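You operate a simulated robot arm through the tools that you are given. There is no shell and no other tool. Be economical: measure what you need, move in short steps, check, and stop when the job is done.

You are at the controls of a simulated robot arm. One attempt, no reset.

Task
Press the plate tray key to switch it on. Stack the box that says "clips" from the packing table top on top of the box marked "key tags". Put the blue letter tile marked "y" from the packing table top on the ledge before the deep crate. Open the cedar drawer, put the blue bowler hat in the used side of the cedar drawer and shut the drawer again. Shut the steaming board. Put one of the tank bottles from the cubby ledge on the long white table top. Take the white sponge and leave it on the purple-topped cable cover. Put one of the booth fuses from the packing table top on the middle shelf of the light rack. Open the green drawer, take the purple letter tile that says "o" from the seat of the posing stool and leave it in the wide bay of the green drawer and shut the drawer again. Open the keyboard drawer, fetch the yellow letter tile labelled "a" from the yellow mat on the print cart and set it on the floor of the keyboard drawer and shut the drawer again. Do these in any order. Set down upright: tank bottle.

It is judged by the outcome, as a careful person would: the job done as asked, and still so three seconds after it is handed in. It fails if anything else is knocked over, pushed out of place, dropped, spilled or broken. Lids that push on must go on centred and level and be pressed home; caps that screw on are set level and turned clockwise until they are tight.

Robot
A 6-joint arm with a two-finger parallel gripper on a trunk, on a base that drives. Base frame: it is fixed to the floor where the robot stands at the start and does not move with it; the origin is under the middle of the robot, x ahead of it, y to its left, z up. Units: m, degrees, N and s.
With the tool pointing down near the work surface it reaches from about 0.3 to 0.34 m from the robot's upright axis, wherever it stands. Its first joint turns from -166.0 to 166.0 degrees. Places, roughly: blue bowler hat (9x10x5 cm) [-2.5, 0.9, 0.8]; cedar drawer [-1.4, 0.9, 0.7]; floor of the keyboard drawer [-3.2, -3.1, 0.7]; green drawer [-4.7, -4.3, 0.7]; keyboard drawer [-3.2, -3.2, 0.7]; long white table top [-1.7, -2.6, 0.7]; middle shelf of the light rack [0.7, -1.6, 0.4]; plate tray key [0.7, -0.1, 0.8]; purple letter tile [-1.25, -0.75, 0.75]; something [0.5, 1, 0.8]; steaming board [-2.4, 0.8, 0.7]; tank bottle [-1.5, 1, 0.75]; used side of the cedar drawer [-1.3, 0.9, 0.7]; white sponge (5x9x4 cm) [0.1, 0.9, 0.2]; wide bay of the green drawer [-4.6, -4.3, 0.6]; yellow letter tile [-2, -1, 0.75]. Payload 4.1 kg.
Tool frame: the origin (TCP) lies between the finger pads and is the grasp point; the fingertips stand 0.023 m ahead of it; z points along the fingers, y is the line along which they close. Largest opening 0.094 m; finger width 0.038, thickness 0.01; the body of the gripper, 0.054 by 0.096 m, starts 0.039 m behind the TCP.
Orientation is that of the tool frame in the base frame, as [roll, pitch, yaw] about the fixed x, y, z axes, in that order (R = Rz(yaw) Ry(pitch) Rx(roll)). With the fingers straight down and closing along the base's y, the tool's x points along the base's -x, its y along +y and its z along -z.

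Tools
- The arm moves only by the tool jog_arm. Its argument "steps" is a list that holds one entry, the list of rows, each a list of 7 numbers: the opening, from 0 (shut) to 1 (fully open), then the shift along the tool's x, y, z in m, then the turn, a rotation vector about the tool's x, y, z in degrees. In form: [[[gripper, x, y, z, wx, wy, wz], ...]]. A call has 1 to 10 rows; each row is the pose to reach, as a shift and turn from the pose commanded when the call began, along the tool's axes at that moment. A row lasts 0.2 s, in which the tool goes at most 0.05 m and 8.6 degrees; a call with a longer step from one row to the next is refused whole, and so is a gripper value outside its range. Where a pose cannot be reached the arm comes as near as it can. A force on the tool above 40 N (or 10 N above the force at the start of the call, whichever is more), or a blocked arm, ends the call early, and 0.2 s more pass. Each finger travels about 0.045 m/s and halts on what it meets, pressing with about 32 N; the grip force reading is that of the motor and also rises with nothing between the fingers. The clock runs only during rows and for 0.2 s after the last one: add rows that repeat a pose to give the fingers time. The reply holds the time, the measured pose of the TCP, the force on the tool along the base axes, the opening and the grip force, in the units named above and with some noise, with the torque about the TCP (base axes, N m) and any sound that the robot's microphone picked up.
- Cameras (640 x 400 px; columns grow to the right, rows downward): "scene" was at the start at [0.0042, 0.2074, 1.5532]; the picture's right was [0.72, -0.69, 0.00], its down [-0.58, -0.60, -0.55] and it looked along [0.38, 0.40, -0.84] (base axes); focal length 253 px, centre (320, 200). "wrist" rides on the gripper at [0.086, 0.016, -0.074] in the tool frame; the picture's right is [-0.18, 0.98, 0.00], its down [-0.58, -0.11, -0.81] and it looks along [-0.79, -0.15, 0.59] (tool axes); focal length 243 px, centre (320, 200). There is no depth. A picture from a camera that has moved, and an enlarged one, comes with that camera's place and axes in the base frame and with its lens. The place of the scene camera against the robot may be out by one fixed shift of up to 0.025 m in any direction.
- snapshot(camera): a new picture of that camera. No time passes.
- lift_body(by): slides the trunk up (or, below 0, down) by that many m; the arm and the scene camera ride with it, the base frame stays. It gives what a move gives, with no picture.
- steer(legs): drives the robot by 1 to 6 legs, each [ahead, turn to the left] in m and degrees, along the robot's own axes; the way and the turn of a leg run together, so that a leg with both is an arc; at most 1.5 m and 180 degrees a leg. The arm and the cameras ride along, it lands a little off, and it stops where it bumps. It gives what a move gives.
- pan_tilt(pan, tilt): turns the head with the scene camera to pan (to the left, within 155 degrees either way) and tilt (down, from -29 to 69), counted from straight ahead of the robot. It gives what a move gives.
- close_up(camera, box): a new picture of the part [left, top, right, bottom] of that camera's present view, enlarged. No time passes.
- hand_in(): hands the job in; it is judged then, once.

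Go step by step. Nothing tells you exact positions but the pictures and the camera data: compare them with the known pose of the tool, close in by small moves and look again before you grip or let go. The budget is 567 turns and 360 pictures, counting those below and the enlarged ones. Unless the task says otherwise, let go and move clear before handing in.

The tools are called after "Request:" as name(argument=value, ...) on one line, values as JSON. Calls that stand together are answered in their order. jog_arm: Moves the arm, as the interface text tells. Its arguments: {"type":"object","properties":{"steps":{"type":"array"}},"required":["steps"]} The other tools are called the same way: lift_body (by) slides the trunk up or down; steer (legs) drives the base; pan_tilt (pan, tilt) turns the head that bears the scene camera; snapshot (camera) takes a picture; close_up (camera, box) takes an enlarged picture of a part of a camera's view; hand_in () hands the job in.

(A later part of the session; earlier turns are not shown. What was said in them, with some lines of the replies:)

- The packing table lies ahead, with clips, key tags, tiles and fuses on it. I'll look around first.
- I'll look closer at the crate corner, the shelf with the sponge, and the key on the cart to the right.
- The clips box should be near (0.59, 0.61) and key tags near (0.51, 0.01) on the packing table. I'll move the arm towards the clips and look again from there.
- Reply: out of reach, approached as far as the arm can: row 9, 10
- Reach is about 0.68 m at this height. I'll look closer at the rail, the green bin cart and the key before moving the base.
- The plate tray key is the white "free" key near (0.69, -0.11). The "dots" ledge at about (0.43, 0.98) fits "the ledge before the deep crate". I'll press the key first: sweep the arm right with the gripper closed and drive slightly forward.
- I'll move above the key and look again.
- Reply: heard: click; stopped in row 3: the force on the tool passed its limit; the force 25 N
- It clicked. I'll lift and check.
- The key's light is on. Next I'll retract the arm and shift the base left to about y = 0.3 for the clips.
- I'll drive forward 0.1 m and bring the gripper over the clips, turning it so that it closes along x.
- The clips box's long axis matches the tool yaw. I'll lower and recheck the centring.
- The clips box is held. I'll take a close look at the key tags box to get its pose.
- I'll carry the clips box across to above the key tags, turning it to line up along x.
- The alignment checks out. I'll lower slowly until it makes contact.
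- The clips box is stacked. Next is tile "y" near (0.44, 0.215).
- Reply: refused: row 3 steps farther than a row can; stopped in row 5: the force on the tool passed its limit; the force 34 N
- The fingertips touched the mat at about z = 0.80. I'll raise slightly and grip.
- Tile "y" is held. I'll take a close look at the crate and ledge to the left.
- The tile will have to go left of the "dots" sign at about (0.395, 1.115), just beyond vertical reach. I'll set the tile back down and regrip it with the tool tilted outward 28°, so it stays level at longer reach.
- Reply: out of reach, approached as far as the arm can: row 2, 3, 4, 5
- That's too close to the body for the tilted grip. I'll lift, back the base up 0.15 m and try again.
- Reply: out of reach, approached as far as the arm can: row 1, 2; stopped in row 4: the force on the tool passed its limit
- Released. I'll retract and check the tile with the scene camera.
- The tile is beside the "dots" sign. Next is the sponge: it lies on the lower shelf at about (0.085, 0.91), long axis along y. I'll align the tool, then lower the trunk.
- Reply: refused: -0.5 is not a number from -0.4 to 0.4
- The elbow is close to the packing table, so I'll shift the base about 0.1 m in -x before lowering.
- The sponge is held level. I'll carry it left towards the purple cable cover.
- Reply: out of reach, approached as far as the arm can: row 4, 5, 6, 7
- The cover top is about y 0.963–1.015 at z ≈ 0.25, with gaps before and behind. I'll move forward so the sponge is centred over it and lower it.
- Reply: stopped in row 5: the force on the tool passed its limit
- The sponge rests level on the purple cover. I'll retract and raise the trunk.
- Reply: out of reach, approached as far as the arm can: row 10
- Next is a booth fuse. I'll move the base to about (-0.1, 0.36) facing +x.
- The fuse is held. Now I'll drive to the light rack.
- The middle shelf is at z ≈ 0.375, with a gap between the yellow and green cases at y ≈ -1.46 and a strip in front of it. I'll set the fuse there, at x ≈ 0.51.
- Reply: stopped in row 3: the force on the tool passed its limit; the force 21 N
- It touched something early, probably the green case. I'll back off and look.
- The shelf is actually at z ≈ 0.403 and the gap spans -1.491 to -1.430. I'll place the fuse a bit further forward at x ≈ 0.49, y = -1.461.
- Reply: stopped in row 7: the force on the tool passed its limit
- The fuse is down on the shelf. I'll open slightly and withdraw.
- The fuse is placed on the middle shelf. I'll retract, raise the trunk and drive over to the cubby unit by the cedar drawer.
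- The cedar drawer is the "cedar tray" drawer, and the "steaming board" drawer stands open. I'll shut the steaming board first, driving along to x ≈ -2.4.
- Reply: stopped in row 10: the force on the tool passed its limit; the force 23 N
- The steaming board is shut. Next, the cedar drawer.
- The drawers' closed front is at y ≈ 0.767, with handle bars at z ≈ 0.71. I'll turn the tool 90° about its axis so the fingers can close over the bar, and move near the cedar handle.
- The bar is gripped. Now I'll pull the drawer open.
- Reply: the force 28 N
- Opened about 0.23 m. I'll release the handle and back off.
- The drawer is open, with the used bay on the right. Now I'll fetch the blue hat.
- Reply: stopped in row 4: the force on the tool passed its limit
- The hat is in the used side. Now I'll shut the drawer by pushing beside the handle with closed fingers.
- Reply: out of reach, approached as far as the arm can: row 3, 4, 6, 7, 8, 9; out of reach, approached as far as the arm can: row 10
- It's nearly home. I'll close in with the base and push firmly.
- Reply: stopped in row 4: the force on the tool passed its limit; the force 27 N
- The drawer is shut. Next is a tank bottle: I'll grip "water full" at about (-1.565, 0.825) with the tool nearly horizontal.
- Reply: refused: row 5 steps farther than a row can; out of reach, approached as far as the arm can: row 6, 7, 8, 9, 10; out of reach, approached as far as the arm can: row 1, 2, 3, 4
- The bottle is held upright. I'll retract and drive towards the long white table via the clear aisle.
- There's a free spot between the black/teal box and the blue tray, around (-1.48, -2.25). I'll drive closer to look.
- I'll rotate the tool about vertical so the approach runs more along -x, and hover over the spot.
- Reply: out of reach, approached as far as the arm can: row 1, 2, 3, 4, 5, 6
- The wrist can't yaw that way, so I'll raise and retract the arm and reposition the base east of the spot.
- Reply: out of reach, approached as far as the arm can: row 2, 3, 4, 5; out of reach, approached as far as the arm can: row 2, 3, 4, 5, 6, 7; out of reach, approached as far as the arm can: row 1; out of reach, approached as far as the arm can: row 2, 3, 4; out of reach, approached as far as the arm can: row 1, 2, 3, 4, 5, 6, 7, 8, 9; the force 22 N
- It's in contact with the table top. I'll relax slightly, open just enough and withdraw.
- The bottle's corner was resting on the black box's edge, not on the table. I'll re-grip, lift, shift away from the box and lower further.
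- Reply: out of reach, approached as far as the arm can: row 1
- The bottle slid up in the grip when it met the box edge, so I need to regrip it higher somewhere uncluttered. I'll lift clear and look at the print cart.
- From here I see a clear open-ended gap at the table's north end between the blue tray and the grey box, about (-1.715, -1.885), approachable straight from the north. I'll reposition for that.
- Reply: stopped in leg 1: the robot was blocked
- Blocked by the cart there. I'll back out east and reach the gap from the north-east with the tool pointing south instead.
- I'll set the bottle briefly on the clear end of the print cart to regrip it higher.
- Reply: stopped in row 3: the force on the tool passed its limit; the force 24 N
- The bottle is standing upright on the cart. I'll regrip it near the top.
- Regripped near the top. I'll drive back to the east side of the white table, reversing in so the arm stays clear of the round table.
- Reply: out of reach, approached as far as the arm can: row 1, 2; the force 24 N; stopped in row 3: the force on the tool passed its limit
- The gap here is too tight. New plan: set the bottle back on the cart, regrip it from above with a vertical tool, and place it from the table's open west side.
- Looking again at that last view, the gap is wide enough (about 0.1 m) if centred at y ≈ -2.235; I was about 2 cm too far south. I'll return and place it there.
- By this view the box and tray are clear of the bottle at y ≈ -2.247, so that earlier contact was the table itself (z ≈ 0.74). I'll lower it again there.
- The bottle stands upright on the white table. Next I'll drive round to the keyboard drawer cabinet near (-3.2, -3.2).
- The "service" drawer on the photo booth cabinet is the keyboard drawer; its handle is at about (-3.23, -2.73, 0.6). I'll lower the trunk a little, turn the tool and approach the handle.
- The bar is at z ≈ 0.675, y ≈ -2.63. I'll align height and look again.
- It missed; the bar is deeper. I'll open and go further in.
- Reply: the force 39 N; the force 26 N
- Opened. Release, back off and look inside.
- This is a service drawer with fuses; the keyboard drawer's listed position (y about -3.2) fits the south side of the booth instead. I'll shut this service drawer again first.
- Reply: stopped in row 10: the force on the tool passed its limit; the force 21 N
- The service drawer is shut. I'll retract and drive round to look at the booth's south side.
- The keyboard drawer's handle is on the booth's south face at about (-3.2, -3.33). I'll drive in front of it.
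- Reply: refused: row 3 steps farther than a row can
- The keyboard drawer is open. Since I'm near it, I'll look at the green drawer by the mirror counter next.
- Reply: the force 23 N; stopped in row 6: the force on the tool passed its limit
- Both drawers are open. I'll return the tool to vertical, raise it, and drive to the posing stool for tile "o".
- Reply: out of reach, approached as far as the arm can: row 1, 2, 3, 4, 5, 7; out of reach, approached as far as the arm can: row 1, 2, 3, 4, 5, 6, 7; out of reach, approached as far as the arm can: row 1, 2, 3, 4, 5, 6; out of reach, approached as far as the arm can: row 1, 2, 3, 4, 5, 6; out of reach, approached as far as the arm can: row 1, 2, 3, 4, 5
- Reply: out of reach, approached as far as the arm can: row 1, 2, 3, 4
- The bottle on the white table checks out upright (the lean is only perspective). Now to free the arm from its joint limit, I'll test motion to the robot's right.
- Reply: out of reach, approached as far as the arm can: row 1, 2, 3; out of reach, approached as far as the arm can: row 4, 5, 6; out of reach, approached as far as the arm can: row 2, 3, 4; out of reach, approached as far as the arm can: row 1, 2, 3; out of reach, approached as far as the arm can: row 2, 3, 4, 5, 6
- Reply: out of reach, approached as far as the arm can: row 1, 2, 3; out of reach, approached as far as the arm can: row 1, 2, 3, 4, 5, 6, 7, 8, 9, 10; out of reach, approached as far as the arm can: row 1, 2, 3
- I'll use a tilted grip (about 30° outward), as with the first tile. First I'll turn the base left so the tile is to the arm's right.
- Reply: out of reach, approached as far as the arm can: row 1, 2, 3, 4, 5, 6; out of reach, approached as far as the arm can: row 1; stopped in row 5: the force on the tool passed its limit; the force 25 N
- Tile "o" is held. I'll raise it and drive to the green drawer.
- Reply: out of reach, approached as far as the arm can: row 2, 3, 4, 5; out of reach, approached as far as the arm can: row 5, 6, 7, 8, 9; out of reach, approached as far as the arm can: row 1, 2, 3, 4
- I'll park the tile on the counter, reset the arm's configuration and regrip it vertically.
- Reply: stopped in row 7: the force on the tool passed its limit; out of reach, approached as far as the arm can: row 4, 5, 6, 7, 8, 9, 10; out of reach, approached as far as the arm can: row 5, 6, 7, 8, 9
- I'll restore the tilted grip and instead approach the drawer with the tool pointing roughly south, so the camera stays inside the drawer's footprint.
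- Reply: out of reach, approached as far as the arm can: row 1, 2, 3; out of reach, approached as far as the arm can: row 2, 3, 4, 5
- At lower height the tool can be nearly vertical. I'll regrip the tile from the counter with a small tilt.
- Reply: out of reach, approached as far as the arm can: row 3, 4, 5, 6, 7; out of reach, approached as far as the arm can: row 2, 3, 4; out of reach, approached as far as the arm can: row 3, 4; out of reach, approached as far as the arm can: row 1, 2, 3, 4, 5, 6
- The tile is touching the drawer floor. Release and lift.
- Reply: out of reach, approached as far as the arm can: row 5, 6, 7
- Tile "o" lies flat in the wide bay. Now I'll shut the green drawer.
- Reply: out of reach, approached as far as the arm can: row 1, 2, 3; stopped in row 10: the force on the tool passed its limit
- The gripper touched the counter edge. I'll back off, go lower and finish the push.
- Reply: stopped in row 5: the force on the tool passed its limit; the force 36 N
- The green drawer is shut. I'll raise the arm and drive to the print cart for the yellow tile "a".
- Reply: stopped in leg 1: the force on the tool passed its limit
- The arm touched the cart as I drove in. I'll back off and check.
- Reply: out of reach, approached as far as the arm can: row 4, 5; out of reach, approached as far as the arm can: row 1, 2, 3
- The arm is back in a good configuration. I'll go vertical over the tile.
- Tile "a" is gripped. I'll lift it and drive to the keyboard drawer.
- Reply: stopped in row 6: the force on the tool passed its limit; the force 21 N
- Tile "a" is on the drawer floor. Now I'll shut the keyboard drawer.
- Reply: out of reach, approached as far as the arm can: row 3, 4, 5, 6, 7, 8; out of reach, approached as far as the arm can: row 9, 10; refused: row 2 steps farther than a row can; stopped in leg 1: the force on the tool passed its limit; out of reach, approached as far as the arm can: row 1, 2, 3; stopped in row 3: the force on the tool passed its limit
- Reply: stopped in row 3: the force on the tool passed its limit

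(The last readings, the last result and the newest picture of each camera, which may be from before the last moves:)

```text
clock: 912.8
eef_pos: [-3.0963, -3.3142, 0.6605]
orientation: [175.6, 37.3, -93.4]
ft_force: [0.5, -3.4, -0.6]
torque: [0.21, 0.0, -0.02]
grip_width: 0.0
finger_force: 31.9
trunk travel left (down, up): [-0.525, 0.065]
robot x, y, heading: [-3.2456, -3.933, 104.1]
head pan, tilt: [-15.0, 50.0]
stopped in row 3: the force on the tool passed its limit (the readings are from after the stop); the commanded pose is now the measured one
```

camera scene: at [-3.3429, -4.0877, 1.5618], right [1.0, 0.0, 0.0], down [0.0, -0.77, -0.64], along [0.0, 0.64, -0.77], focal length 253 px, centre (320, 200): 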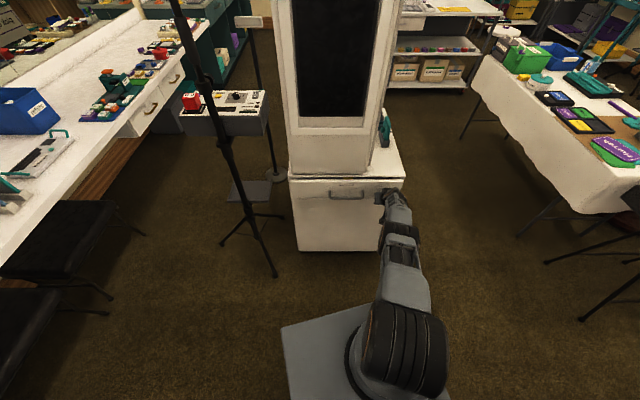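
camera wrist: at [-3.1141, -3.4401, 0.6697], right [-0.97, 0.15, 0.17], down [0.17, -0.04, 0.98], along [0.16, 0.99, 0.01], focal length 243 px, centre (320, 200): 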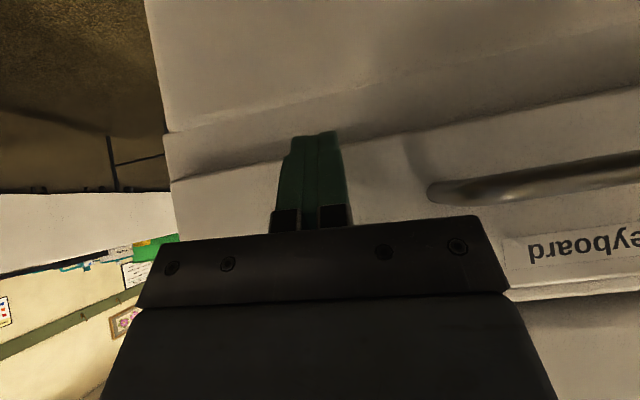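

Solidly shut. I'll back the arm clear and take a last look at the drawers and cart before handing in.

Request:
jog_arm(steps=[[[0, 0.03, 0, -0.03, 0, 0, 0], [0, 0.06, 0, -0.06, 0, 0, 0], [0, 0.08, 0, -0.09, 0, 0, 0], [0, 0.07, 0, -0.13, 0, 0, 0], [0, 0.05, 0, -0.17, 0, 0, 0]]])

Request:
steer(legs=[[-0.3, 0]])

Request:
pan_tilt(pan=80, tilt=30)

Request:
snapshot(camera="scene")

Request:
pan_tilt(pan=-25, tilt=30)

Request:
snapshot(camera="scene")

Request:
close_up(camera="scene", box=[380, 60, 640, 220])

```text
clock: 914.0
eef_pos: [-3.0906, -3.4559, 0.7648]
orientation: [175.5, 37.3, -93.3]
ft_force: [0.6, 0.5, -0.2]
torque: [-0.01, -0.04, 0.02]
grip_width: 0.0
finger_force: 31.7
trunk travel left (down, up): [-0.525, 0.065]
robot x, y, heading: [-3.2422, -3.9305, 104.2]
head pan, tilt: [-15.0, 50.0]
```

```text
clock: 916.0
eef_pos: [-3.0193, -3.743, 0.7646]
orientation: [175.6, 37.4, -93.1]
ft_force: [-0.3, 0.4, -0.1]
torque: [0.02, -0.02, -0.01]
grip_width: 0.0
finger_force: 31.9
trunk travel left (down, up): [-0.525, 0.065]
robot x, y, heading: [-3.1724, -4.2181, 104.5]
head pan, tilt: [-15.0, 50.0]
```

```text
clock: 917.7
eef_pos: [-3.0189, -3.7428, 0.7649]
orientation: [175.5, 37.3, -93.2]
ft_force: [-0.1, 0.0, 0.3]
torque: [0.0, 0.0, 0.03]
grip_width: 0.0
finger_force: 31.9
trunk travel left (down, up): [-0.525, 0.065]
robot x, y, heading: [-3.1716, -4.2236, 104.5]
head pan, tilt: [80.0, 30.0]
```

```text
50 pictures are left
camera scene: at [-3.3929, -4.3341, 1.5915], right [-0.08, 1.0, 0.0], down [0.5, 0.04, -0.87], along [-0.86, -0.07, -0.5], focal length 253 px, centre (320, 200)
```

scene: 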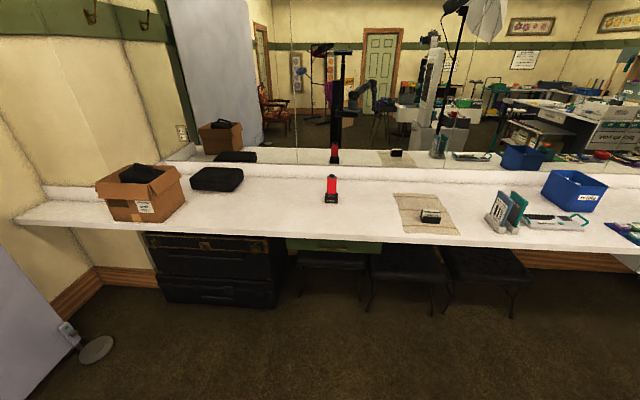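

```text
clock: 919.5
eef_pos: [-3.0195, -3.7423, 0.765]
orientation: [175.6, 37.3, -93.2]
ft_force: [1.0, -0.2, -0.4]
torque: [0.0, -0.02, 0.0]
grip_width: 0.0
finger_force: 32.3
trunk travel left (down, up): [-0.525, 0.065]
robot x, y, heading: [-3.1674, -4.2212, 104.1]
head pan, tilt: [-25.0, 30.0]
```

```text
49 pictures are left
camera scene: at [-3.2863, -4.2382, 1.5914], right [0.98, -0.18, 0.0], down [-0.09, -0.49, -0.87], along [0.16, 0.85, -0.5], focal length 253 px, centre (320, 200)
```

scene: 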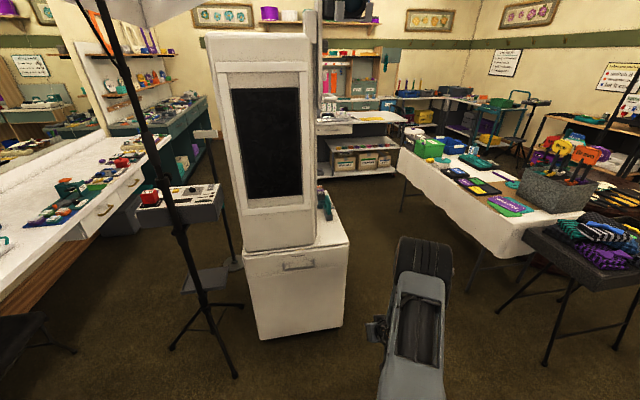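

```text
2.46 times, centred on (510, 140) of scene
camera zoom: at [-3.2863, -4.2382, 1.5914], right [0.98, -0.18, 0.0], down [-0.09, -0.49, -0.87], along [0.16, 0.85, -0.5], focal length 623 px, centre (-148, 348)
```

zoom: 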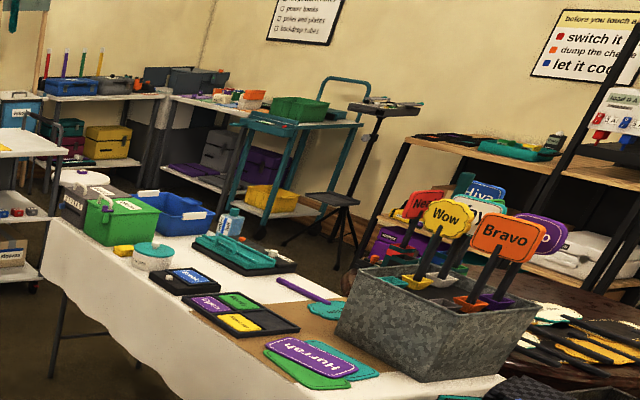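

The bottle stands upright, both drawers look flush, and nothing seems out of place, so I'm handing in.

Request:
hand_in()

```text
The job is handed in.
```

I finished all ten tasks and handed the job in. In the last pictures the tank bottle stands upright on the long white table and the green and keyboard drawers look flush. I saw each other item settled right after placing it but didn't revisit it.

Three things didn't go cleanly:
- **Service drawer:** I first opened the "service" drawer on the other side of the photo booth by mistake. I shut it again.
- **Print cart:** the gripper bumped the edge of the print cart once while I was driving. Nothing visibly moved.
- **Tank bottle:** it slid up in the grip during the first tries at placing it. I stood it briefly on the print cart to regrip it, then placed it.
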